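You operate a simulated robot arm through the tools that you are given. There is no shell and no other tool. Be economical: measure what you need, move in short steps, check, and stop when the job is done.

Carry out the task below with a simulated two-armed robot. There is one attempt and no reset: what you move stays moved.

JOB
Peel the fresh swatch off and tape the display board's red line.
Fine: Swatch first, while its paste is wet, untorn, on to the drain rack. Blue tape strip from the bench drawer, along the line, an edge within 2 CM of it, its ends no more than 2.5 CM askew; drawer shut. Drop and damage nothing, leave nothing switched on.
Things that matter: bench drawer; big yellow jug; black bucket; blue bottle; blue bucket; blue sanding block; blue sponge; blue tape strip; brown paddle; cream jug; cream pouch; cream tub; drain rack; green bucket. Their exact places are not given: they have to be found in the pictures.

It is judged by the outcome, as a careful person would: the job done as asked, and still so three seconds after it is handed in. It fails if anything else is knocked over, pushed out of place, dropped, spilled or broken.

ROBOT AND FRAMES
Two 7-joint arms with two-finger parallel grippers on one trunk, on a base that drives. Base frame: it is fixed to the floor where the robot stands at the start and does not move with it; the origin is under the middle of the robot, x ahead of it, y to its left, z up; the surface under the hand at the start is at about z = 760. Lengths are in mm, angles in degrees, forces in N, time in s.
The left shoulder is at the start at [41, 101, 1140], the right one opposite. With the tool pointing down near the work surface each hand reaches from about 100 to 500 mm from the robot's upright axis, wherever it stands, measured 20 degrees to its own side. Places, roughly: bench drawer [400, -900, 700]; big yellow jug [250, 1500, 500]; black bucket [-2750, 2750, 250]; blue bucket [-750, 2250, 0]; blue sponge [500, 3750, 250]; brown paddle [500, 1250, 750]; cream pouch [-1500, 2500, 0]; drain rack [400, -900, 800]; green bucket [-1250, 2500, 0]; green paddle [500, 1750, 500]; grey bucket [-7000, 2000, 0]; grey pouch [-1500, 2250, 0]; grey seam roller (13x6x4 cm) [400, -500, 300]; orange sponge [-750, 5250, 0]; pink cloth [500, 3500, 250]; red line on the display board [400, -100, 800]. Payload 2.4 kg a hand.
The tool frame of a hand sits at the grasp point between the pads (the TCP): z along the fingers, y along the line on which they close. The tips reach 24 mm beyond it. Largest opening 68 mm; finger width 17, thickness 10; the body of the gripper, 40 by 70 mm, starts 41 mm behind the TCP.
Orientation is that of the tool frame in the base frame, as a unit quaternion [x, y, z, w]. With the fingers straight down and closing along the base's y, the tool's x points along the base's -x, its y along +y and its z along -z.

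CONTROLS
- The arms move only by the tool jog_arm. It takes "left_plan", "right_plan" or both (then of equal length, played together; a hand with none holds still); each is a list of rows, each an object (a shift or turn left out is 0, a gripper value left out holds the last) with "claw": the finger opening in mm, from 0 to 68; "dp": the shift along the base's x, y, z in mm, a list of three; "delta_rot": the turn, a rotation vector about the base's x, y, z in degrees, a list of three. In form: [{"claw": claw, "dp": [x, y, z], "delta_rot": [wx, wy, wz]}, ...]. A call has 1 to 12 rows; each row shifts and turns the commanded pose from where the row before left it. Rows are played at 5 a second. More than 50 mm and 8.6 degrees between two rows, or a gripper value outside its range, and nothing of the call is played. Where a pose cannot be reached the arm comes as near as it can. A force on the tool above 40 N (or 10 N above the force at the start of the call, whichever is more), or a blocked arm, ends the call early, and 0.2 s more pass. Each finger travels about 72 mm/s and halts on what it meets, pressing with about 29 N; the grip force reading is that of the motor and also rises with nothing between the fingers. The clock runs only during rows and for 0.2 s after the last one: add rows that do not move to give the fingers time. The reply holds the time, the measured pose of the TCP, the force on the tool along the base axes, the opening and the grip force, in the units named above and with some noise, with the torque about the TCP (base axes, N m) and any sound that the robot's microphone picked up, and new pictures: "show" is both (left out), scene, wrist or none (wrist: the cameras of the hands that moved).
- Cameras (640 x 400 px; columns grow to the right, rows downward): "scene" is now at [103.1, -36.3, 1270.8]; the picture's right is [-0.49, -0.87, 0.00], its down [-0.71, 0.40, -0.58] and it looks along [0.51, -0.28, -0.82] (base axes); focal length 214 px, centre (320, 200). "left" rides on the left gripper at [84, -11, -75] in its tool frame; the picture's right is [0.13, 0.99, 0.00], its down [-0.60, 0.08, -0.79] and it looks along [-0.79, 0.10, 0.61] (tool axes); focal length 251 px, centre (320, 200). "right" rides on the right gripper at [84, 11, -75] in its tool frame; the picture's right is [-0.13, 0.99, 0.00], its down [-0.60, -0.08, -0.79] and it looks along [-0.79, -0.10, 0.61] (tool axes); focal length 251 px, centre (320, 200).
- lift_body(by): slides the trunk up (or, below 0, down) by that many mm; the arms and the scene camera ride with it, the base frame stays. It gives what a move gives, with no picture.
- roll_base(legs): drives the robot by 1 to 6 legs, each [ahead, left, turn to the left] in mm, mm and degrees, along the robot's own axes; the way and the turn of a leg run together, so that a leg with both is an arc; at most 1500 mm and 180 degrees a leg. The arms and the cameras ride along, it lands a little off, and it stops where it bumps. It gives what a move gives, and a new picture of the scene camera.
- aim_head(pan, tilt): turns the head with the scene camera to pan (to the left, within 86 degrees either way) and tilt (down, from -29 to 69), counted from straight ahead of the robot. It gives what a move gives, and a new picture of the scene camera.
- measure_at(camera, pixels): for up to 12 pixels [column, row] of the newest picture of that camera ("zoom" is the newest enlarged one), the place [x, y, z] in the base frame of the surface seen there, good to about 2 mm. It takes no simulated time.
- close_up(camera, box): a new picture of the part [left, top, right, bottom] of that camera's present view, enlarged. It takes no simulated time.
- hand_in(): hands the job in; it is judged then, once.

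Go step by step. Measure first, check grasps and placings, and put right what went wrong. The budget is 80 turns and 260 pictures, counting those below and the enlarged ones. Unless the task says otherwise, let go and move clear before handing in.

The tools are called after "Call:" as a command line: name --argument value ..., lists and objects as JSON in quotes. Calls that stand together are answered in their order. jog_arm: Moves the arms, as the interface text tells. Its arguments: {"type":"object","properties":{"left_plan":{"type":"array","items":{"type":"object","properties":{"claw":{"type":"number"},"dp":{"type":"array","items":{"type":"number"}},"delta_rot":{"type":"array","items":{"type":"number"}}}}},"right_plan":{"type":"array","items":{"type":"object","properties":{"claw":{"type":"number"},"dp":{"type":"array","items":{"type":"number"}},"delta_rot":{"type":"array","items":{"type":"number"}}}}},"show":{"type":"string","enum":["both","scene","wrist","none"]}},"required":[]} The other tools are called the same way: lift_body (by) slides the trunk up or down; roll_base (legs) drives the base; aim_head (pan, tilt) turns the head that bears the scene camera; measure_at (camera, pixels) gives the place of the surface under pixels of a picture; close_up (camera, box) takes an enlarged picture of a part of a camera's view; hand_in () hands the job in.

At the start:

```text
time: 0.0
left_tcp_pos: [225.5, -22.4, 1113.6]
left_tool_rot: [0.0, 1.0, 0.0, 0.0]
left_wrist_force: [-0.2, -0.1, 0.1]
left_ft_torque: [-0.01, 0.01, -0.02]
left_width: 67.7
left_finger_force: 0.0
right_tcp_pos: [220.3, -238.7, 1078.6]
right_tool_rot: [0.0, 1.0, -0.001, 0.001]
right_wrist_force: [0.0, -1.3, 0.3]
right_ft_torque: [-0.01, 0.0, 0.0]
right_width: 67.9
right_finger_force: 0.1
trunk travel left (down, up): [-354.0, 495.0]
robot x, y, heading: [-2.3, -0.1, -0.1]
head pan, tilt: [-29.1, 54.6]
```

scene: 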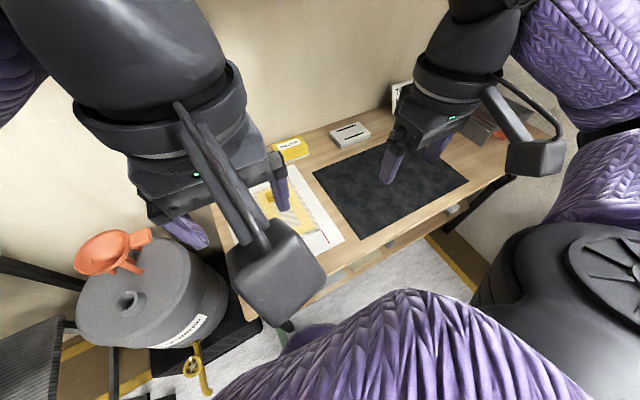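
right: 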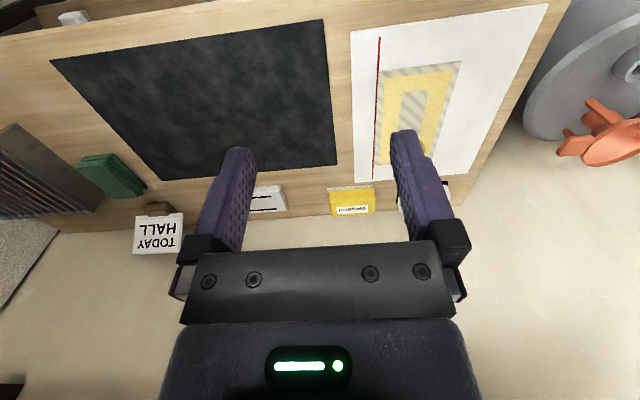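
left: 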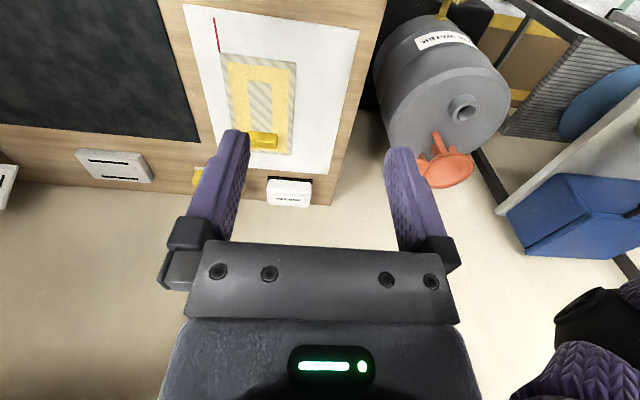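

The board (white) with red line and yellow swatches is ahead on the bench; I'll enlarge the views to read it in detail.

Call:
close_up --camera "right" --box '[330, 0, 570, 220]'

Call:
close_up --camera "left" --box '[160, 0, 380, 210]'

Call:
close_up --camera "scene" --box '[200, 80, 580, 320]'

Call:
measure_at --camera "right" --pixels '[[379, 38], [373, 178], [384, 70], [460, 62], [380, 160], [352, 32], [547, 5], [430, 90], [100, 170], [265, 200], [352, 200], [155, 208]]'

Call:
measure_at --camera "left" --pixels '[[214, 18], [218, 52], [222, 56], [296, 62], [292, 154], [245, 90], [262, 140], [250, 135], [276, 138], [265, 100], [185, 5], [330, 175]]'

```text
1.82 times, centred on (450, 110) of right
```

zoom: 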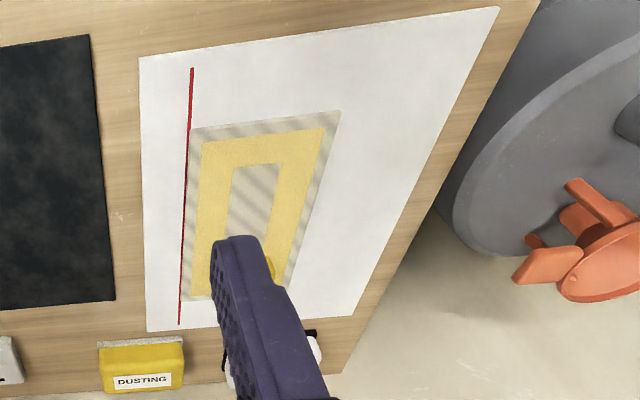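

```text
1.90 times, centred on (270, 105) of left
```

zoom: 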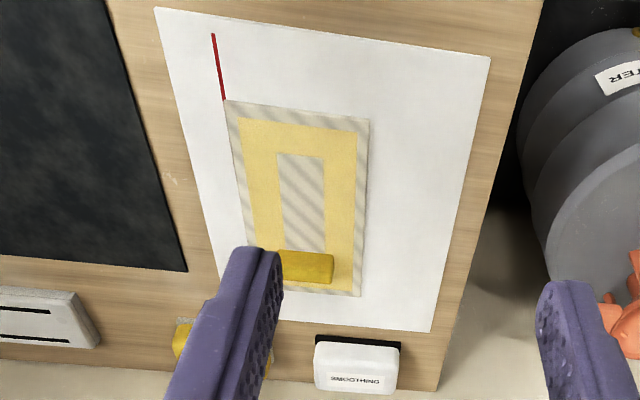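

```text
1.67 times, centred on (390, 200) of scene
```

zoom: 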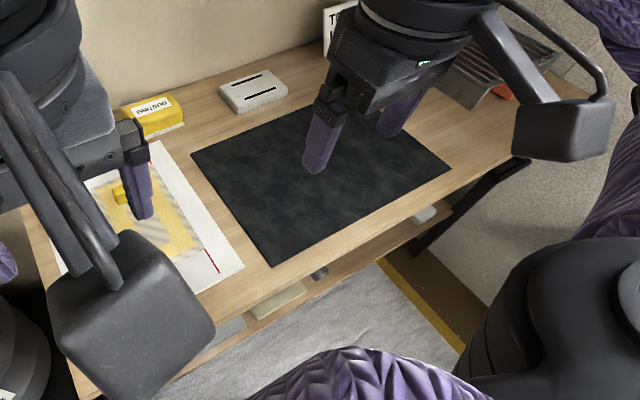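

```text
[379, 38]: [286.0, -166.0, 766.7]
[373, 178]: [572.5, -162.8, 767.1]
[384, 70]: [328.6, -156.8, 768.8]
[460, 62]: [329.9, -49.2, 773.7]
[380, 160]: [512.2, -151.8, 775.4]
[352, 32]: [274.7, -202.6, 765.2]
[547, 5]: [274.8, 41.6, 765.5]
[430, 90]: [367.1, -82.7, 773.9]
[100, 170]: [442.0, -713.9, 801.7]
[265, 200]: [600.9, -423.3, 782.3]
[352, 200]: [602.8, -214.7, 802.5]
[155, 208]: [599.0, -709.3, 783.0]
```

```text
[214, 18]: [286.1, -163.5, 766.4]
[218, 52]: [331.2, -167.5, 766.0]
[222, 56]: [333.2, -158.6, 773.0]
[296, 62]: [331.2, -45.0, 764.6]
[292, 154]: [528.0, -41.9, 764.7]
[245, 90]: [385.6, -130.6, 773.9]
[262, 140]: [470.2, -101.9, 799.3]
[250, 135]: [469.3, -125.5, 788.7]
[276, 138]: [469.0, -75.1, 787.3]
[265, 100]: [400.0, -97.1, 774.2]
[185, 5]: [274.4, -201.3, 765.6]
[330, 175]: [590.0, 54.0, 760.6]
```

The swatch is a striped sheet about 195×110 mm at z≈774 on the board, with a yellow block on it. I'll look along the rest of the bench and at the swatch nearer.

Call:
aim_head --pan -55 --tilt 40

Call:
jog_arm --left_plan '[{"dp": [0, 10, -40]}, {"dp": [0, 10, -40]}, {"dp": [0, 10, -40]}, {"dp": [0, 10, -30]}]' --show "wrist"

```text
time: 0.9
left_tcp_pos: [225.5, -21.8, 1113.5]
left_tool_rot: [0.0, 1.0, -0.001, 0.0]
left_wrist_force: [0.1, -0.4, -0.4]
left_ft_torque: [0.03, 0.01, 0.0]
left_width: 68.1
left_finger_force: 0.0
right_tcp_pos: [220.3, -238.7, 1078.9]
right_tool_rot: [0.0, 1.0, -0.001, 0.0]
right_wrist_force: [0.6, 0.2, 0.0]
right_ft_torque: [0.0, 0.02, -0.03]
right_width: 68.1
right_finger_force: 0.0
trunk travel left (down, up): [-354.0, 495.0]
robot x, y, heading: [-1.9, -0.2, 0.2]
head pan, tilt: [-55.0, 40.0]
```

scene: 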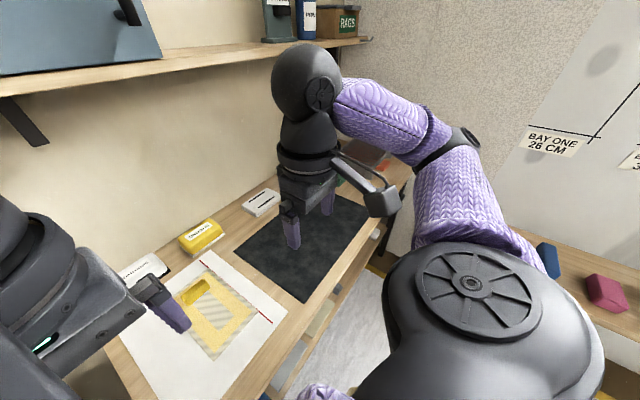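

```text
time: 1.9
left_tcp_pos: [224.9, 20.5, 963.6]
left_tool_rot: [0.001, 1.0, 0.0, 0.0]
left_wrist_force: [0.6, -0.3, 0.0]
left_ft_torque: [0.0, 0.0, -0.02]
left_width: 68.0
left_finger_force: 0.1
right_tcp_pos: [221.1, -239.5, 1079.4]
right_tool_rot: [0.0, 1.0, -0.001, 0.001]
right_wrist_force: [0.9, -0.5, 0.5]
right_ft_torque: [-0.02, 0.02, 0.01]
right_width: 68.0
right_finger_force: 0.1
trunk travel left (down, up): [-354.0, 495.0]
robot x, y, heading: [-1.1, 1.0, -0.1]
head pan, tilt: [-55.0, 40.0]
```

left: 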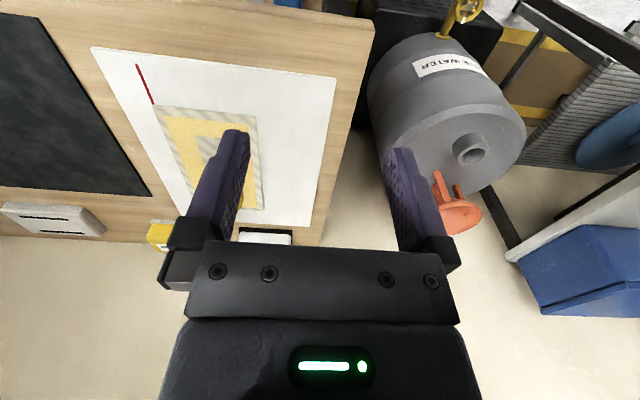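

The finger hides the yellow block; I'll shift the left hand so the block sits between the fingers in view.

Call:
jog_arm --left_plan '[{"dp": [0, -40, 0]}, {"dp": [0, -40, 0]}, {"dp": [0, -35, 0]}]' --right_plan '[{"dp": [0, -40, 0]}, {"dp": [0, -40, 0]}, {"dp": [0, -40, 0]}]' --show "wrist"

Call:
close_up --camera "left" --box '[200, 60, 400, 240]'

Call:
close_up --camera "scene" --box '[90, 170, 410, 370]'

```text
time: 2.7
left_tcp_pos: [222.4, -96.6, 963.7]
left_tool_rot: [0.0, 1.0, -0.001, 0.0]
left_wrist_force: [-0.4, 0.2, 0.2]
left_ft_torque: [0.01, 0.01, -0.02]
left_width: 67.9
left_finger_force: 0.1
right_tcp_pos: [220.2, -360.2, 1078.9]
right_tool_rot: [-0.001, 1.0, 0.0, 0.0]
right_wrist_force: [-0.6, 0.0, -0.9]
right_ft_torque: [-0.03, 0.02, 0.01]
right_width: 68.2
right_finger_force: 0.1
trunk travel left (down, up): [-354.0, 495.0]
robot x, y, heading: [1.2, -1.3, 0.3]
head pan, tilt: [-55.0, 40.0]
```

right: 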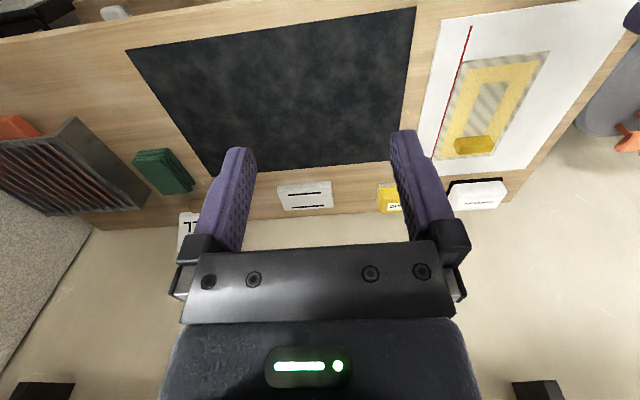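
left: 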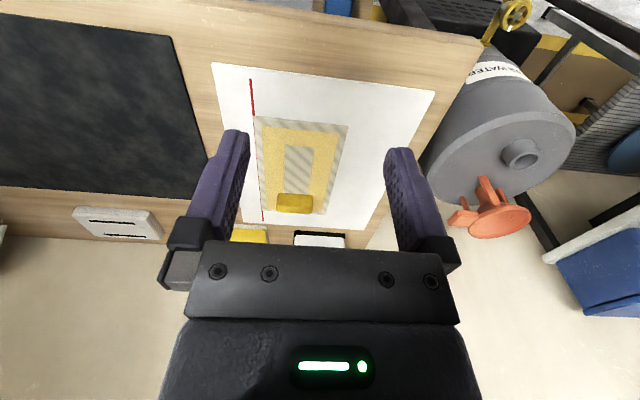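

```text
2.22 times, centred on (300, 150) of left
```

zoom: 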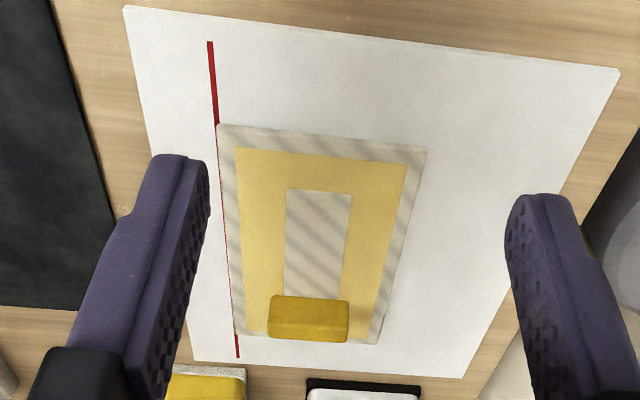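

```text
2.00 times, centred on (250, 270) of scene
```

zoom: 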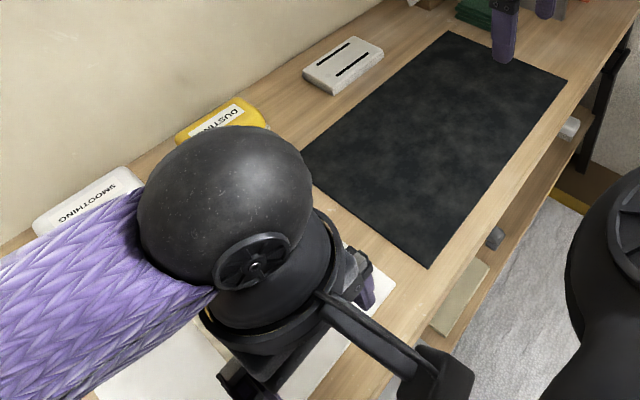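

Call:
close_up --camera "left" --box '[250, 170, 350, 235]'

Call:
measure_at --camera "zoom" --pixels '[[180, 160], [390, 160], [180, 225], [390, 225], [290, 190], [290, 250], [200, 280], [390, 280], [290, 300], [100, 200]]'

Call:
close_up --camera "right" --box '[0, 100, 220, 240]'

Call:
aim_head --pan -85 --tilt 30

```text
6.15 times, centred on (300, 202) of left
```

zoom: 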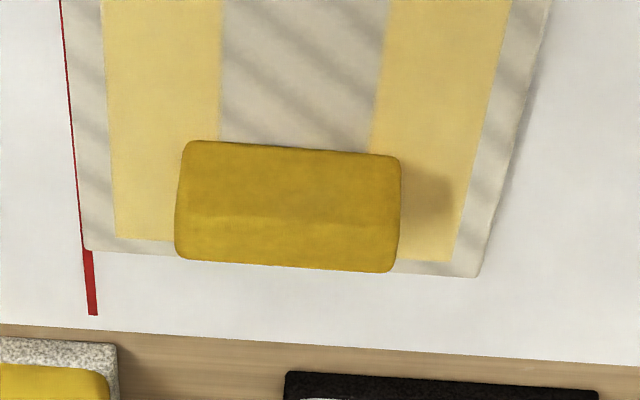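

```text
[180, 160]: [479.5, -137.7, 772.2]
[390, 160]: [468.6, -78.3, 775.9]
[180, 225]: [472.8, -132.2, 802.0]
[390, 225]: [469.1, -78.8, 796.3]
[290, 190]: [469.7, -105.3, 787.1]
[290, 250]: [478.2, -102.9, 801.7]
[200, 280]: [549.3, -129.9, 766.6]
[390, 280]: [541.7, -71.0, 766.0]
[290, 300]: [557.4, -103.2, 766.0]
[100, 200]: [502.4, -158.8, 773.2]
```

```text
2.86 times, centred on (110, 170) of right
```

zoom: 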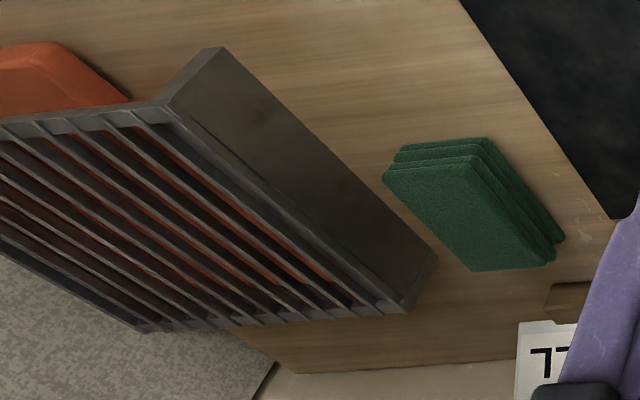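

```text
time: 3.6
left_tcp_pos: [223.1, -95.7, 964.4]
left_tool_rot: [0.0, 1.0, 0.001, 0.0]
left_wrist_force: [-0.4, 0.2, -0.6]
left_ft_torque: [-0.01, 0.01, 0.01]
left_width: 67.9
left_finger_force: 0.0
right_tcp_pos: [219.5, -359.1, 1080.4]
right_tool_rot: [-0.002, 1.0, -0.001, 0.0]
right_wrist_force: [0.5, 0.5, 1.0]
right_ft_torque: [-0.01, 0.0, 0.0]
right_width: 68.2
right_finger_force: 0.0
trunk travel left (down, up): [-354.0, 495.0]
robot x, y, heading: [0.8, 0.4, 0.1]
head pan, tilt: [-85.0, 30.0]
```

scene: 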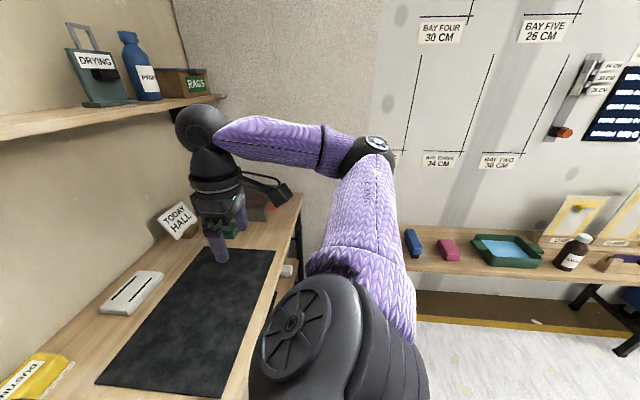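

I see other swatch-like boards at right and signs; I'll zoom those to be certain which swatch is meant.

Call:
close_up --camera "scene" --box '[390, 180, 640, 300]'

Call:
close_up --camera "scene" --box '[380, 0, 640, 170]'

Call:
close_up --camera "scene" --box '[140, 170, 340, 300]'

```text
2.56 times, centred on (515, 240) of scene
```

zoom: 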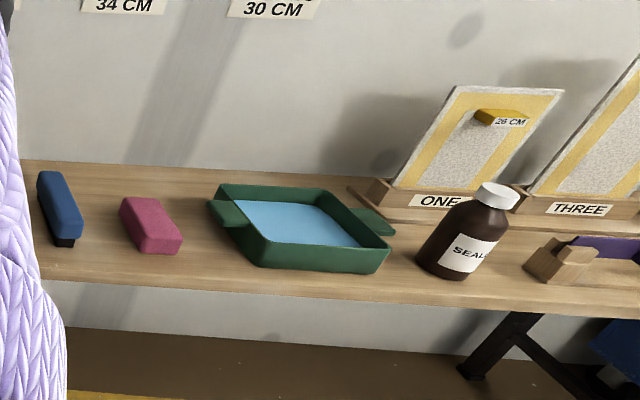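

```text
2.35 times, centred on (510, 85) of scene
```

zoom: 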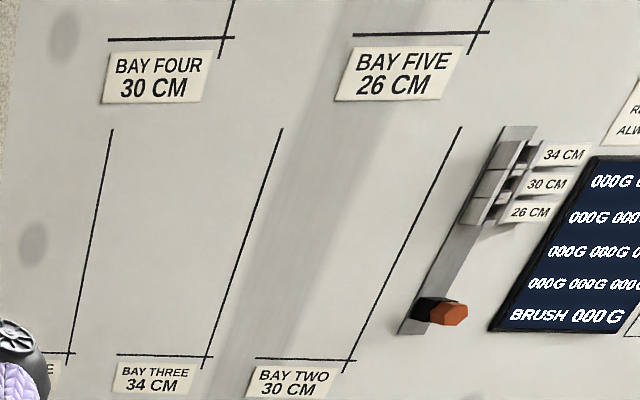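

```text
3.08 times, centred on (240, 235) of scene
```

zoom: 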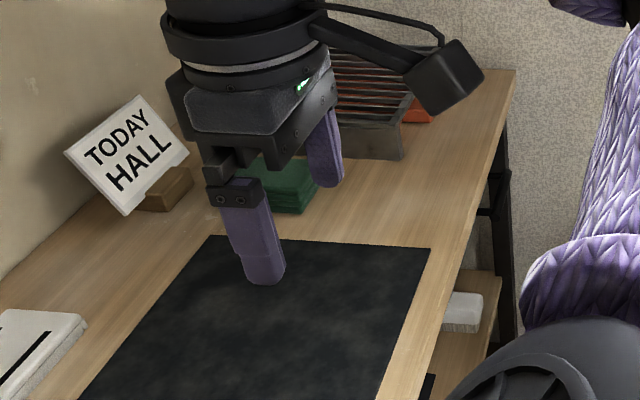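

The fresh swatch on the display board has a grip tab at about x 469–490, y −133…−78, top z 802. I'll clear the left arm and bring the right hand over the tab, turned 90° so it closes along x.

Call:
jog_arm --left_plan '[{"dp": [0, 22, 6]}, {"dp": [0, 22, 6]}, {"dp": [0, 22, 6]}, {"dp": [0, 22, 6]}, {"dp": [0, 22, 6]}, {"dp": [0, 22, 6]}, {"dp": [0, 22, 6]}, {"dp": [0, 22, 6]}, {"dp": [0, 22, 6]}, {"dp": [0, 22, 6]}, {"dp": [0, 22, 6]}]' --right_plan '[{"dp": [23.6, 23.2, -14], "delta_rot": [0, 0, 8.18]}, {"dp": [23.6, 23.2, -14], "delta_rot": [0, 0, 8.18]}, {"dp": [23.6, 23.2, -14], "delta_rot": [0, 0, 8.18]}, {"dp": [23.6, 23.2, -14], "delta_rot": [0, 0, 8.18]}, {"dp": [23.6, 23.2, -14], "delta_rot": [0, 0, 8.18]}, {"dp": [23.6, 23.2, -14], "delta_rot": [0, 0, 8.18]}, {"dp": [23.6, 23.2, -14], "delta_rot": [0, 0, 8.18]}, {"dp": [23.6, 23.2, -14], "delta_rot": [0, 0, 8.18]}, {"dp": [23.6, 23.2, -14], "delta_rot": [0, 0, 8.18]}, {"dp": [23.6, 23.2, -14], "delta_rot": [0, 0, 8.18]}, {"dp": [23.6, 23.2, -14], "delta_rot": [0, 0, 8.18]}]' --show "wrist"

Call:
aim_head --pan -20 --tilt 50

```text
time: 4.8
left_tcp_pos: [224.3, 4.1, 990.2]
left_tool_rot: [0.0, 1.0, 0.0, 0.0]
left_wrist_force: [0.0, -0.6, -0.5]
left_ft_torque: [0.02, -0.02, 0.01]
left_width: 68.0
left_finger_force: 0.1
right_tcp_pos: [330.0, -250.3, 1015.3]
right_tool_rot: [-0.317, 0.948, 0.002, 0.004]
right_wrist_force: [5.3, 4.9, -6.3]
right_ft_torque: [0.05, -0.25, -0.09]
right_width: 68.2
right_finger_force: 0.0
trunk travel left (down, up): [-354.0, 495.0]
robot x, y, heading: [-2.4, -1.5, -0.1]
head pan, tilt: [-85.0, 30.0]
stopped in row 5 (right hand): the force on the tool passed its limit at 62 N (the readings are from after the stop); the commanded pose is now the measured one
```

right: 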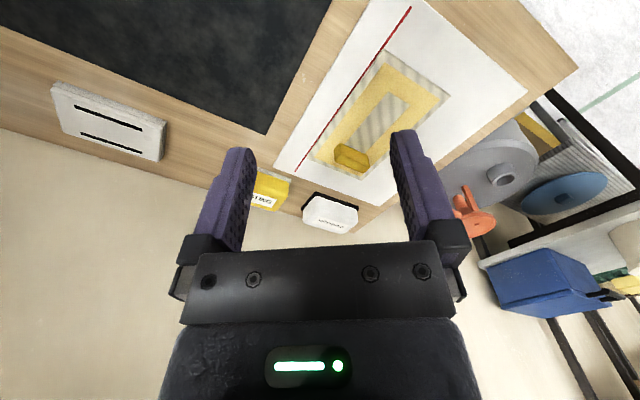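
left: 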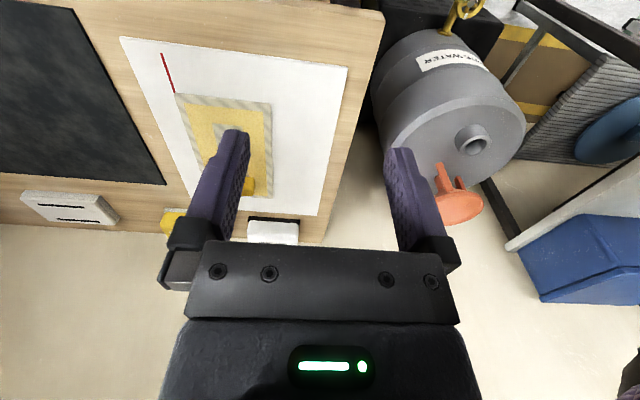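

```text
time: 6.2
left_tcp_pos: [223.3, 5.0, 989.9]
left_tool_rot: [0.001, 1.0, 0.0, -0.001]
left_wrist_force: [0.0, -0.6, -0.1]
left_ft_torque: [-0.02, -0.02, 0.01]
left_width: 68.0
left_finger_force: 0.1
right_tcp_pos: [329.4, -250.6, 1015.0]
right_tool_rot: [-0.319, 0.948, 0.002, 0.003]
right_wrist_force: [5.4, 12.4, -6.4]
right_ft_torque: [-0.56, -0.18, -0.74]
right_width: 68.1
right_finger_force: 0.1
trunk travel left (down, up): [-354.0, 495.0]
robot x, y, heading: [2.7, 3.9, 0.0]
head pan, tilt: [-20.0, 50.0]
```

scene: 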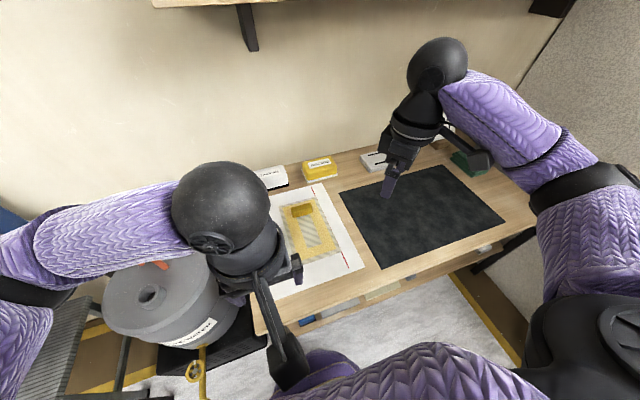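

The right hand was stopped by some contact; I'll measure the wrist ball, wall and bench edge positions.

Call:
measure_at --camera "scene" --pixels '[[435, 60], [425, 45], [410, 70], [480, 150], [490, 85], [300, 100], [250, 45], [300, 325], [390, 300], [440, 160], [395, 15], [590, 170]]'

Call:
close_up --camera "scene" --box '[340, 20, 640, 220]'

```text
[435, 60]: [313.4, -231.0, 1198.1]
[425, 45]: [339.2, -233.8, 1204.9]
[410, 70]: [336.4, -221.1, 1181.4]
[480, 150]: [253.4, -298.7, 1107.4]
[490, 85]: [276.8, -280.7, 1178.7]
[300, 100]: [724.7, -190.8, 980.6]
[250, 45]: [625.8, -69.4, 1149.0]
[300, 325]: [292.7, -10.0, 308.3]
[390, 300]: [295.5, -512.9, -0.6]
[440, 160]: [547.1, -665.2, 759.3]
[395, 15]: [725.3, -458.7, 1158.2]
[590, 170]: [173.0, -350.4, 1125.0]
```

```text
2.00 times, centred on (490, 120) of scene
```

zoom: 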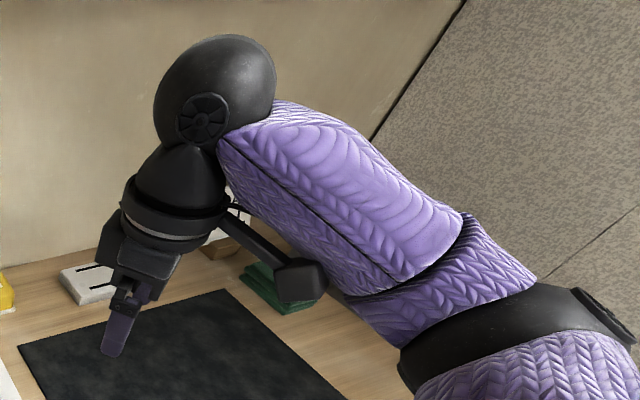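

The gripper's camera arm hit the right forearm; I'll yaw the other way (camera toward +y) instead.

Call:
jog_arm --left_plan '[{"dp": [0, 15, 5]}, {"dp": [0, 15, 5]}, {"dp": [0, 15, 5]}, {"dp": [0, 15, 5]}, {"dp": [0, 15, 5]}, {"dp": [0, 15, 5]}, {"dp": [0, 15, 5]}, {"dp": [0, 15, 5]}, {"dp": [0, 15, 5]}, {"dp": [0, 15, 5]}, {"dp": [0, 15, 5]}, {"dp": [0, 15, 5]}]' --right_plan '[{"delta_rot": [0, 0, -8.4]}, {"delta_rot": [0, 0, -8.4]}, {"delta_rot": [0, 0, -8.4]}, {"delta_rot": [0, 0, -8.4]}, {"dp": [12, 12, -8], "delta_rot": [0, 0, -8.4]}, {"dp": [12, 12, -8], "delta_rot": [0, 0, -8.4]}, {"dp": [12, 12, -8], "delta_rot": [0, 0, -8.4]}, {"dp": [12, 12, -8], "delta_rot": [0, 0, -8.4]}, {"dp": [12, 12, -8], "delta_rot": [0, 0, -8.4]}, {"dp": [12, 12, -8], "delta_rot": [0, 0, -8.4]}, {"dp": [12, 12, -8], "delta_rot": [0, 0, -8.4]}, {"dp": [12, 12, -8], "delta_rot": [0, 0, -8.4]}]' --show "scene"

```text
time: 8.8
left_tcp_pos: [223.2, 185.2, 1052.7]
left_tool_rot: [0.0, 1.0, 0.0, -0.001]
left_wrist_force: [-0.6, -0.6, -0.4]
left_ft_torque: [-0.03, 0.01, 0.0]
left_width: 67.9
left_finger_force: 0.0
right_tcp_pos: [425.5, -154.4, 950.3]
right_tool_rot: [0.529, 0.849, -0.002, 0.003]
right_wrist_force: [-0.6, -0.2, 0.0]
right_ft_torque: [0.0, 0.02, 0.02]
right_width: 68.1
right_finger_force: 0.0
trunk travel left (down, up): [-354.0, 495.0]
robot x, y, heading: [1.6, 2.1, 0.0]
head pan, tilt: [-20.0, 50.0]
```

scene: 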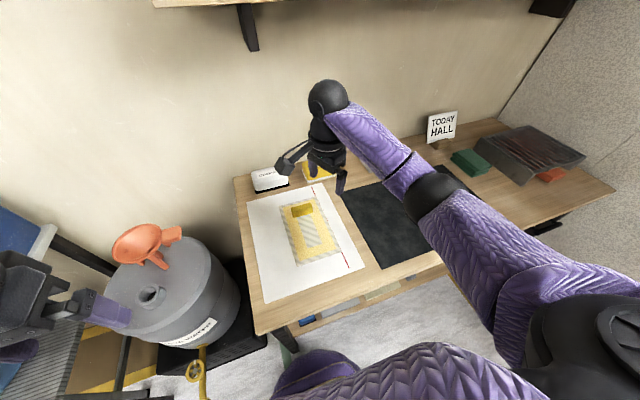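

Call:
measure_at --camera "scene" --pixels '[[293, 206], [312, 202], [302, 207], [295, 215], [314, 211], [304, 213], [510, 145], [545, 175], [585, 160], [510, 180], [475, 145], [550, 150]]'

Call:
jog_arm --right_plan '[{"dp": [12, 12, -10], "delta_rot": [0, 0, -6.55]}, {"dp": [12, 12, -10], "delta_rot": [0, 0, -6.55]}, {"dp": [12, 12, -10], "delta_rot": [0, 0, -6.55]}, {"dp": [12, 12, -10], "delta_rot": [0, 0, -6.55]}]' --show "both"

Call:
close_up --camera "scene" --box '[440, 100, 640, 240]'

```text
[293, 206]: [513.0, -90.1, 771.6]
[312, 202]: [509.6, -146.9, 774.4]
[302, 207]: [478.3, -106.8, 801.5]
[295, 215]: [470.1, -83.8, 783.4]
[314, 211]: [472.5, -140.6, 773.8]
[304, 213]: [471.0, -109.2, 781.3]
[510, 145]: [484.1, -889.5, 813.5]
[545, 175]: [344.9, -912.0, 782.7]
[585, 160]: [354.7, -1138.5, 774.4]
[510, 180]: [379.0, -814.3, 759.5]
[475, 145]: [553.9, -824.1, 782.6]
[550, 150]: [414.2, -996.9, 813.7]
```

```text
time: 9.8
left_tcp_pos: [224.7, 185.6, 1051.2]
left_tool_rot: [0.0, 1.0, 0.001, 0.0]
left_wrist_force: [0.4, 0.0, 0.3]
left_ft_torque: [0.0, 0.02, 0.01]
left_width: 67.9
left_finger_force: 0.1
right_tcp_pos: [473.9, -106.9, 910.4]
right_tool_rot: [0.708, 0.707, -0.002, 0.004]
right_wrist_force: [-0.9, -0.1, 0.5]
right_ft_torque: [-0.02, -0.02, 0.03]
right_width: 68.0
right_finger_force: 0.3
trunk travel left (down, up): [-354.0, 495.0]
robot x, y, heading: [-2.0, -0.2, -0.1]
head pan, tilt: [-20.0, 50.0]
```

scene: 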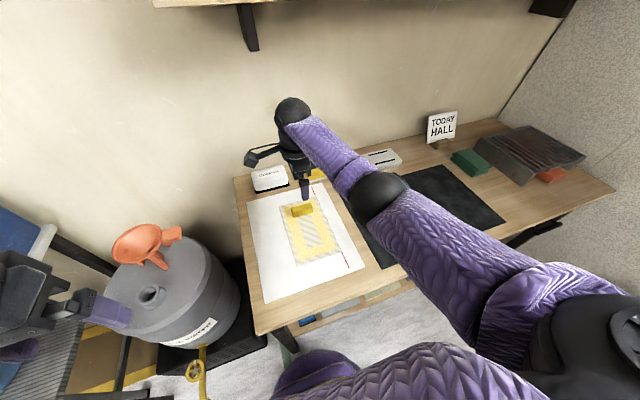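
right: 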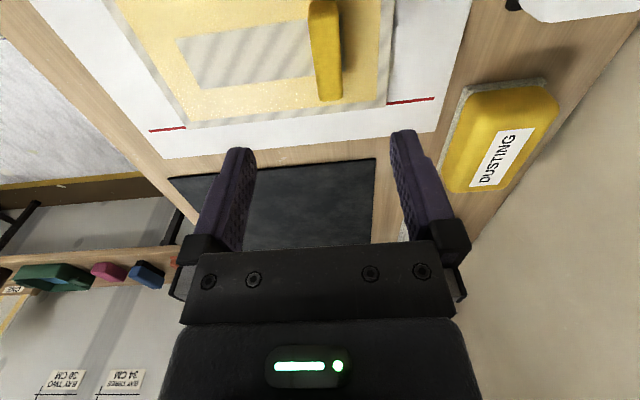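

```text
2.86 times, centred on (540, 170) of scene
```

zoom: 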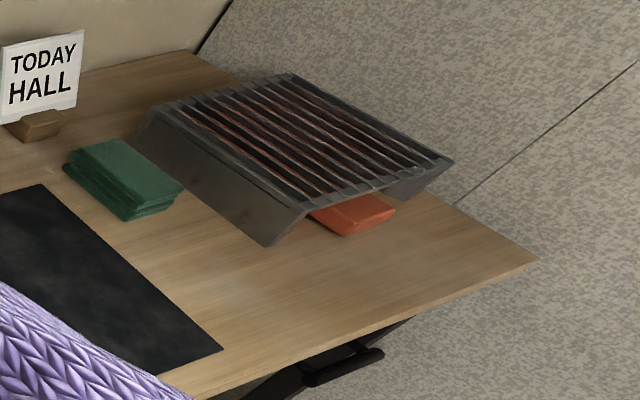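

The tab is at (310–343, 0–100) in the right wrist view and the rack is a flat grate with z≈814. Measure tab edges precisely.

Call:
measure_at --camera "right" --pixels '[[314, 50], [327, 50], [335, 50], [341, 50], [318, 95], [338, 95], [345, 60], [306, 60], [326, 80], [330, 99]]'

Call:
close_up --camera "right" --box '[240, 0, 420, 120]'

```text
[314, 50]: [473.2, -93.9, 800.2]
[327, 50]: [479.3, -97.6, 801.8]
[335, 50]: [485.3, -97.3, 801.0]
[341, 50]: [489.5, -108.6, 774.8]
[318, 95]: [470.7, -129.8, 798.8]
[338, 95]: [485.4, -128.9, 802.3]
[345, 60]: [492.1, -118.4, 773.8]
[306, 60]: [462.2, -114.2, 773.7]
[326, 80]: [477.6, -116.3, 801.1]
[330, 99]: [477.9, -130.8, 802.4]
```

```text
3.33 times, centred on (330, 60) of right
```

zoom: 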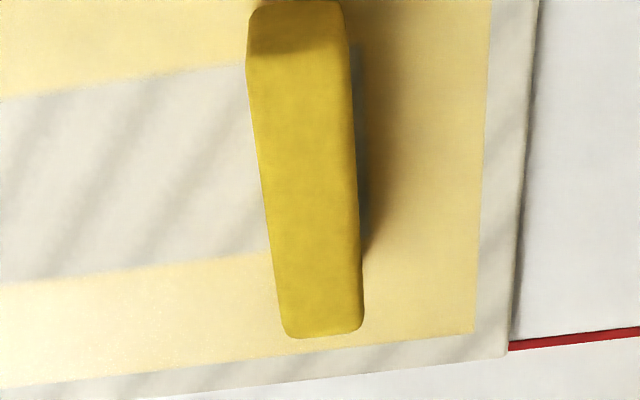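

Tab centre is (478.5, −105), top 802. I'll descend to TCP z≈801 (tips 3 mm above the swatch) and close.

Call:
jog_arm --right_plan '[{"dp": [4.6, 2, -35]}, {"dp": [0, 0, -35]}, {"dp": [0, 0, -25]}, {"dp": [0, 0, -13]}, {}, {"claw": 15}, {}, {"claw": 10}, {}, {}]' --show "both"

```text
time: 12.0
left_tcp_pos: [224.4, 185.7, 1050.9]
left_tool_rot: [0.0, 1.0, 0.0, 0.0]
left_wrist_force: [0.9, 0.4, 0.1]
left_ft_torque: [-0.02, 0.0, 0.02]
left_width: 68.1
left_finger_force: 0.1
right_tcp_pos: [469.0, -105.7, 804.5]
right_tool_rot: [0.707, 0.708, -0.003, 0.002]
right_wrist_force: [4.0, 1.7, 0.4]
right_ft_torque: [0.0, -0.13, -0.04]
right_width: 19.8
right_finger_force: 28.9
right hand out of reach, approached as far as the arm can: row 3
trunk travel left (down, up): [-354.0, 495.0]
robot x, y, heading: [2.2, -1.7, -0.0]
head pan, tilt: [-20.0, 50.0]
```

scene: 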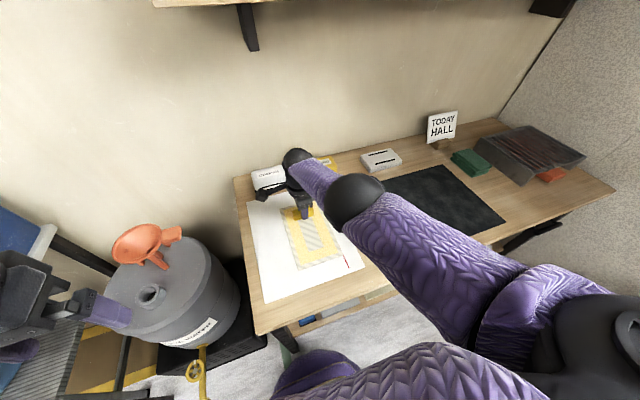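
right: 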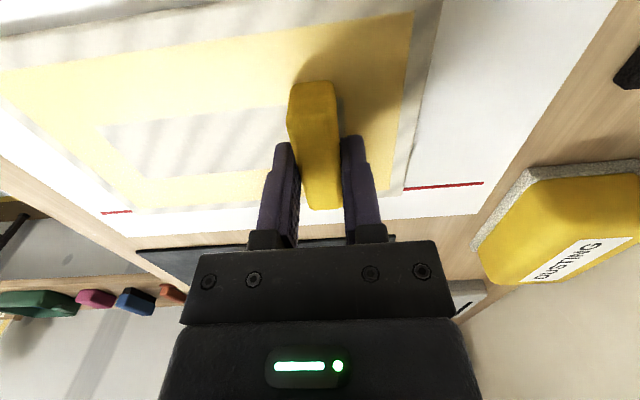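

Call:
close_up --camera "right" --box '[230, 60, 410, 240]'

Call:
measure_at --camera "right" --pixels '[[300, 100], [327, 100], [315, 100], [315, 200], [403, 180], [415, 150]]'

```text
2.22 times, centred on (320, 150) of right
```

zoom: 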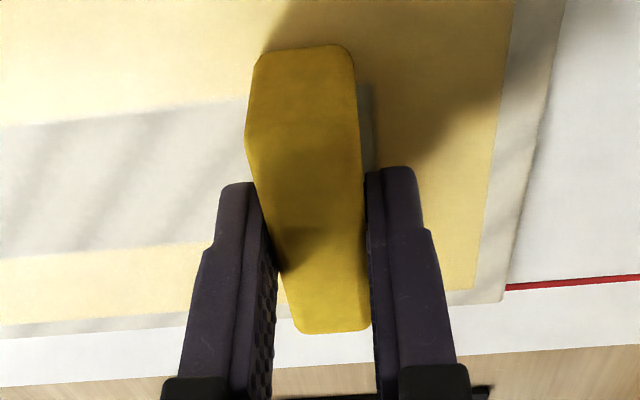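

```text
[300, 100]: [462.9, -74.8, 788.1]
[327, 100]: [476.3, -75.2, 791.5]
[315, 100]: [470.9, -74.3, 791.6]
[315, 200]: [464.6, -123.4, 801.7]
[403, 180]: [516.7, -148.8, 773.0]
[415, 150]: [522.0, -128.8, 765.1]
```

Grip holds at 19.8 mm with the tab between the pads. I'll start a slow peel: tilt the far edge up, hinging at the near edge.

Call:
jog_arm --right_plan '[{"dp": [-1.4, 0, 5.1], "delta_rot": [0, -2, 0]}, {"dp": [-1.6, 0, 5.1], "delta_rot": [0, -2, 0]}, {"dp": [-1.8, 0, 5.0], "delta_rot": [0, -2, 0]}, {"dp": [-1.9, 0, 4.9], "delta_rot": [0, -2, 0]}, {"dp": [-2.1, 0, 4.8], "delta_rot": [0, -2, 0]}, {"dp": [-2.3, 0, 4.8], "delta_rot": [0, -2, 0]}]' --show "both"

Call:
close_up --camera "scene" --box '[230, 140, 390, 310]'

```text
time: 13.4
left_tcp_pos: [224.3, 185.3, 1051.6]
left_tool_rot: [-0.001, 1.0, 0.0, -0.001]
left_wrist_force: [-1.1, 0.1, 0.1]
left_ft_torque: [0.01, -0.01, -0.02]
left_width: 68.2
left_finger_force: 0.1
right_tcp_pos: [502.9, -101.8, 817.9]
right_tool_rot: [0.703, 0.704, 0.072, 0.077]
right_wrist_force: [-9.1, -6.1, -3.3]
right_ft_torque: [-0.18, 0.64, 0.36]
right_width: 21.1
right_finger_force: 28.9
right hand out of reach, approached as far as the arm can: row 1, 2, 3, 4, 5, 6
trunk travel left (down, up): [-354.0, 495.0]
robot x, y, heading: [-1.0, 0.7, 0.1]
head pan, tilt: [-20.0, 50.0]
```

scene: 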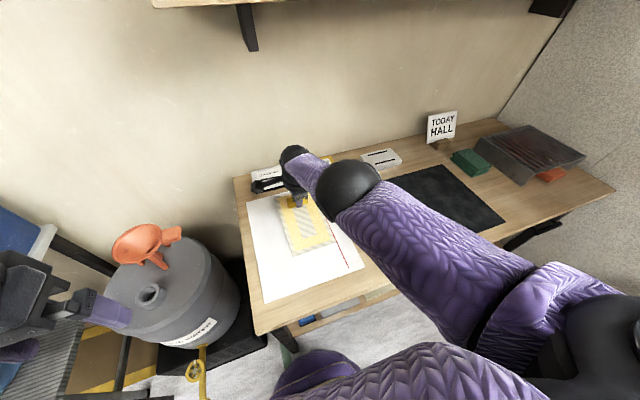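
right: 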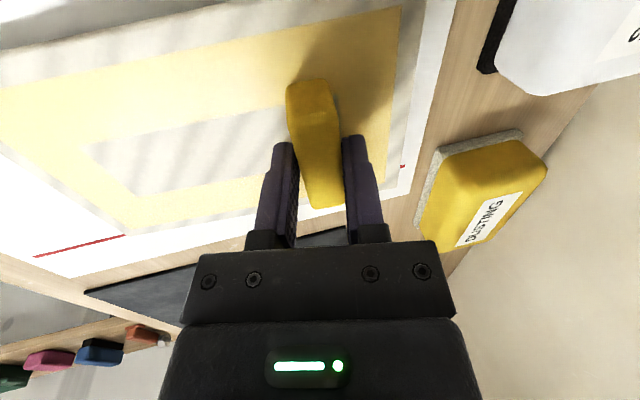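

```text
2.35 times, centred on (310, 225) of scene
```

zoom: 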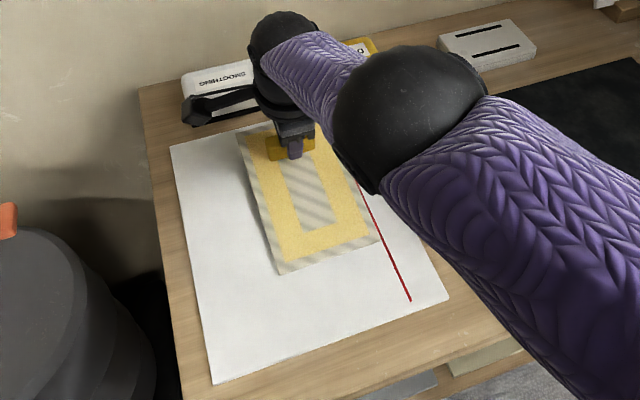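

The swatch's far end is up and it has slid a little forward because of reach limits. I'll bring it back and up gently, continuing the tilt slightly.

Call:
jog_arm --right_plan '[{"dp": [-8, 0, 4]}, {"dp": [-8, 0, 5]}, {"dp": [-8, 0, 5]}, {"dp": [-6, 0, 6]}, {"dp": [-5, 0, 6]}, {"dp": [-5, 0, 6]}]' --show "both"

Call:
close_up --camera "scene" --box '[230, 140, 390, 310]'

```text
time: 14.8
left_tcp_pos: [223.6, 185.2, 1051.0]
left_tool_rot: [0.0, 1.0, 0.0, 0.0]
left_wrist_force: [0.8, -0.1, -0.3]
left_ft_torque: [0.0, 0.0, -0.03]
left_width: 68.1
left_finger_force: 0.1
right_tcp_pos: [506.5, -98.7, 829.3]
right_tool_rot: [0.703, 0.703, 0.071, 0.076]
right_wrist_force: [-0.1, 0.2, 2.0]
right_ft_torque: [-0.06, 0.36, 0.04]
right_width: 19.7
right_finger_force: 28.8
right hand out of reach, approached as far as the arm can: row 1, 2, 3, 4, 5, 6
trunk travel left (down, up): [-354.0, 495.0]
robot x, y, heading: [-2.0, 1.0, -0.2]
head pan, tilt: [-20.0, 50.0]
```

scene: 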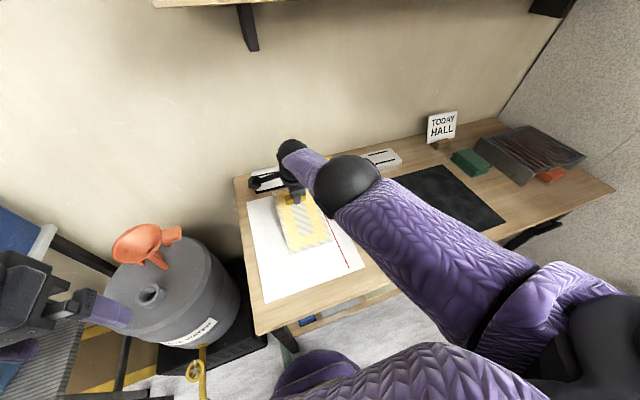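
right: 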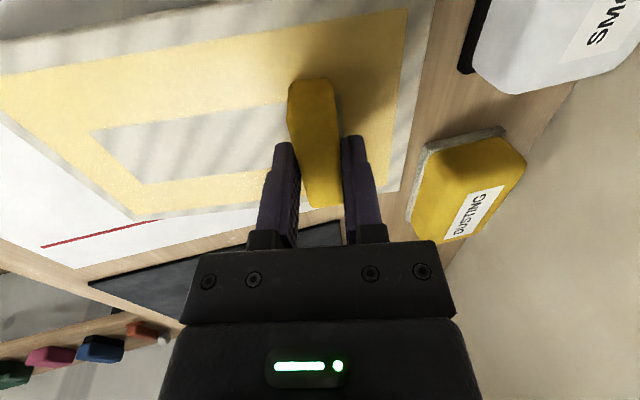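

```text
2.35 times, centred on (310, 225) of scene
```

zoom: 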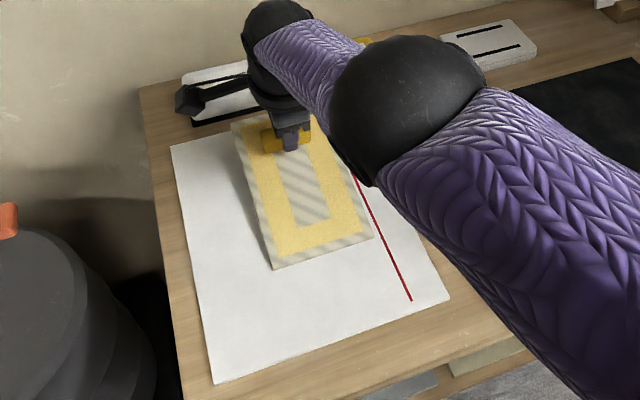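

The swatch is free of the board (force only ~2 N). The arm is at an awkward limit, so I'll raise the trunk.

Call:
lift_body --by 40

Call:
lift_body --by 80

Call:
jog_arm --right_plan '[{"dp": [-10, 0, 5], "delta_rot": [0, 3, 0]}, {"dp": [-10, 0, 5], "delta_rot": [0, 3, 0]}, {"dp": [-10, 0, 5], "delta_rot": [0, 3, 0]}, {"dp": [-10, 0, 0], "delta_rot": [0, 3, 0]}, {"dp": [-10, 0, 0]}]' --show "both"

```text
time: 15.6
left_tcp_pos: [224.6, 185.0, 1090.6]
left_tool_rot: [0.0, 1.0, 0.001, 0.0]
left_wrist_force: [0.4, -0.1, -1.1]
left_ft_torque: [0.0, 0.0, -0.02]
left_width: 68.0
left_finger_force: 0.1
right_tcp_pos: [506.5, -97.8, 871.4]
right_tool_rot: [0.703, 0.704, 0.073, 0.077]
right_wrist_force: [0.2, 0.7, -1.5]
right_ft_torque: [-0.02, -0.03, 0.02]
right_width: 19.5
right_finger_force: 29.3
trunk travel left (down, up): [-394.0, 455.0]
robot x, y, heading: [-0.9, -1.1, -0.1]
head pan, tilt: [-20.0, 50.0]
```

```text
time: 16.8
left_tcp_pos: [224.9, 185.5, 1168.9]
left_tool_rot: [0.001, 1.0, 0.0, 0.0]
left_wrist_force: [0.0, 0.1, 0.3]
left_ft_torque: [0.03, -0.02, 0.0]
left_width: 67.9
left_finger_force: 0.0
right_tcp_pos: [506.5, -99.1, 961.8]
right_tool_rot: [0.702, 0.703, 0.082, 0.086]
right_wrist_force: [0.4, -0.6, -0.9]
right_ft_torque: [0.0, -0.05, 0.02]
right_width: 19.4
right_finger_force: 28.6
trunk travel left (down, up): [-474.0, 375.0]
robot x, y, heading: [-1.4, -1.3, -0.3]
head pan, tilt: [-20.0, 50.0]
```

```text
time: 18.0
left_tcp_pos: [223.7, 184.3, 1170.6]
left_tool_rot: [-0.001, 1.0, 0.0, 0.0]
left_wrist_force: [-0.2, 0.8, 0.1]
left_ft_torque: [-0.01, -0.01, -0.01]
left_width: 67.8
left_finger_force: 0.1
right_tcp_pos: [473.5, -96.0, 972.2]
right_tool_rot: [0.706, 0.708, 0.007, 0.012]
right_wrist_force: [0.5, 0.2, -0.7]
right_ft_torque: [-0.01, -0.04, -0.01]
right_width: 19.4
right_finger_force: 28.3
right hand out of reach, approached as far as the arm can: row 2, 3, 5
trunk travel left (down, up): [-474.0, 375.0]
robot x, y, heading: [-0.6, 0.9, -0.1]
head pan, tilt: [-20.0, 50.0]
```

scene: 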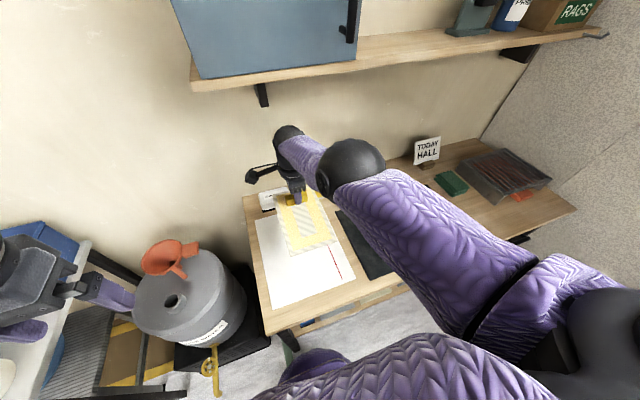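
right: 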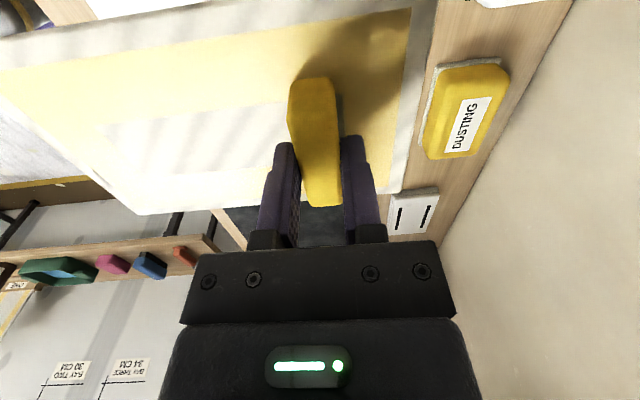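

Swatch is held level and clear. Measure the rack corners, sign and wall to the right before driving there.

Call:
aim_head --pan -50 --tilt 45

Call:
close_up --camera "scene" --box '[280, 60, 520, 220]'

```text
time: 18.9
left_tcp_pos: [223.9, 184.8, 1171.3]
left_tool_rot: [0.0, 1.0, 0.0, 0.0]
left_wrist_force: [-0.3, 0.1, -0.8]
left_ft_torque: [-0.02, 0.0, -0.01]
left_width: 68.1
left_finger_force: 0.0
right_tcp_pos: [472.6, -95.5, 972.8]
right_tool_rot: [0.706, 0.708, 0.008, 0.012]
right_wrist_force: [-0.5, -0.2, -0.7]
right_ft_torque: [-0.03, -0.05, 0.05]
right_width: 19.3
right_finger_force: 28.7
trunk travel left (down, up): [-474.0, 375.0]
robot x, y, heading: [-1.6, 2.4, 0.1]
head pan, tilt: [-50.0, 45.0]
```

scene: 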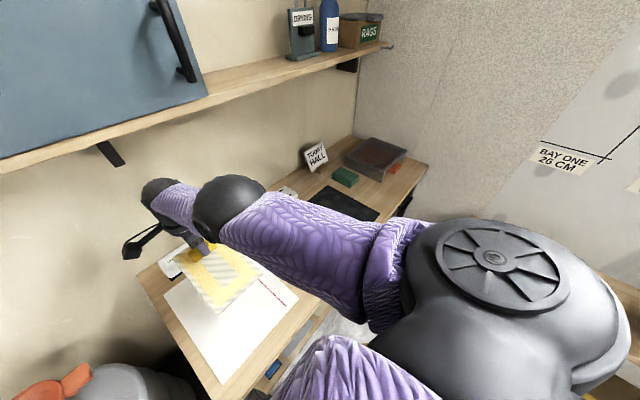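

```text
2.50 times, centred on (400, 140) of scene
```

zoom: 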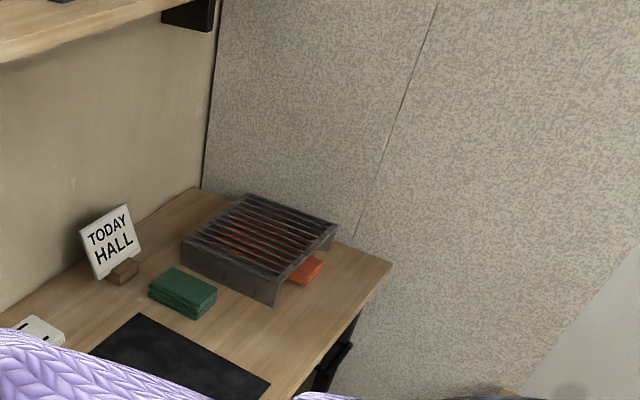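

Call:
measure_at --camera "zoom" --pixels '[[247, 196], [184, 242], [276, 286], [338, 227], [260, 245], [120, 208], [390, 263], [200, 190], [360, 240], [30, 15], [280, 395], [500, 300]]'

Call:
measure_at --camera "scene" --pixels '[[195, 262], [250, 258], [200, 310], [150, 190], [208, 92], [110, 160], [310, 330], [230, 398]]'

```text
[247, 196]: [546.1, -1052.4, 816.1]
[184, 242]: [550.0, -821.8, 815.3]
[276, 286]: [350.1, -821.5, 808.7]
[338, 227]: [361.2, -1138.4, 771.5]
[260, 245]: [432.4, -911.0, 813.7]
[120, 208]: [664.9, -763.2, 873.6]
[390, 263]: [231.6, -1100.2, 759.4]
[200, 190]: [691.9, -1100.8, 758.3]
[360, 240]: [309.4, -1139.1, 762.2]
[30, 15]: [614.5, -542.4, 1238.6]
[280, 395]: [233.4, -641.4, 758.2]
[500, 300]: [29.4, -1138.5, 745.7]
```

```text
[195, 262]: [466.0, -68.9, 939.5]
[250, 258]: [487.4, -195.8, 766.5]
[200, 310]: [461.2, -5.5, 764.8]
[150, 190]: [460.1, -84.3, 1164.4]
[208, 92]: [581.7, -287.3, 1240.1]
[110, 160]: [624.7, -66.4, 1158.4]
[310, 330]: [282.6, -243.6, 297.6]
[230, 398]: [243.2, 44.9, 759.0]
```

Rack top is z≈815, x 350–550, y −822…−1052. A second bench stands to the right; I need to see how close before driving.

Call:
aim_head --pan -86 --tilt 45

Call:
measure_at --camera "scene" --pixels '[[260, 200], [300, 240], [360, 250], [420, 270], [450, 290], [500, 300], [550, 320], [600, 340], [600, 200], [500, 200], [550, 380], [400, 230]]'

```text
time: 19.9
left_tcp_pos: [224.3, 186.0, 1171.2]
left_tool_rot: [0.0, 1.0, 0.0, -0.001]
left_wrist_force: [0.4, 0.7, -0.2]
left_ft_torque: [-0.03, 0.01, 0.02]
left_width: 68.0
left_finger_force: 0.0
right_tcp_pos: [473.2, -95.4, 973.1]
right_tool_rot: [0.707, 0.707, 0.007, 0.012]
right_wrist_force: [-0.7, 0.7, -0.7]
right_ft_torque: [0.0, -0.02, -0.01]
right_width: 19.4
right_finger_force: 28.9
trunk travel left (down, up): [-474.0, 375.0]
robot x, y, heading: [-3.2, -4.0, -0.1]
head pan, tilt: [-85.9, 45.0]
```

scene: 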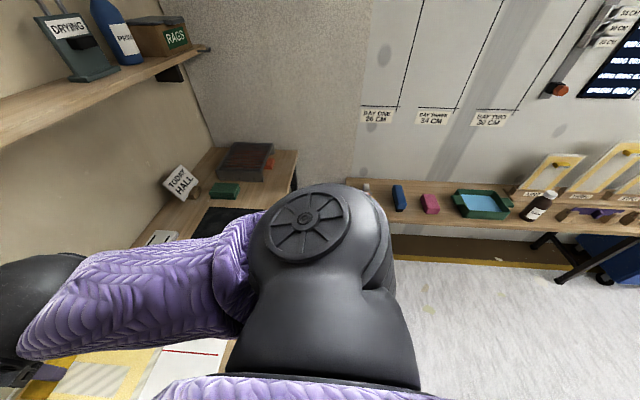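

```text
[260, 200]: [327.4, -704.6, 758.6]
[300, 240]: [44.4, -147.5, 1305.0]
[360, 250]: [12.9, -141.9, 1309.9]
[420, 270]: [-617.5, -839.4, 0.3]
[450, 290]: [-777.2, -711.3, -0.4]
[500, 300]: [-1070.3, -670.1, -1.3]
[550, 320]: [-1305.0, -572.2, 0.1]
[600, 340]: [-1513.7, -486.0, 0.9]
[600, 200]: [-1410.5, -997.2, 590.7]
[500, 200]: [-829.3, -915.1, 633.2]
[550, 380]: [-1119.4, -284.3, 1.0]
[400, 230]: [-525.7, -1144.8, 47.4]
```

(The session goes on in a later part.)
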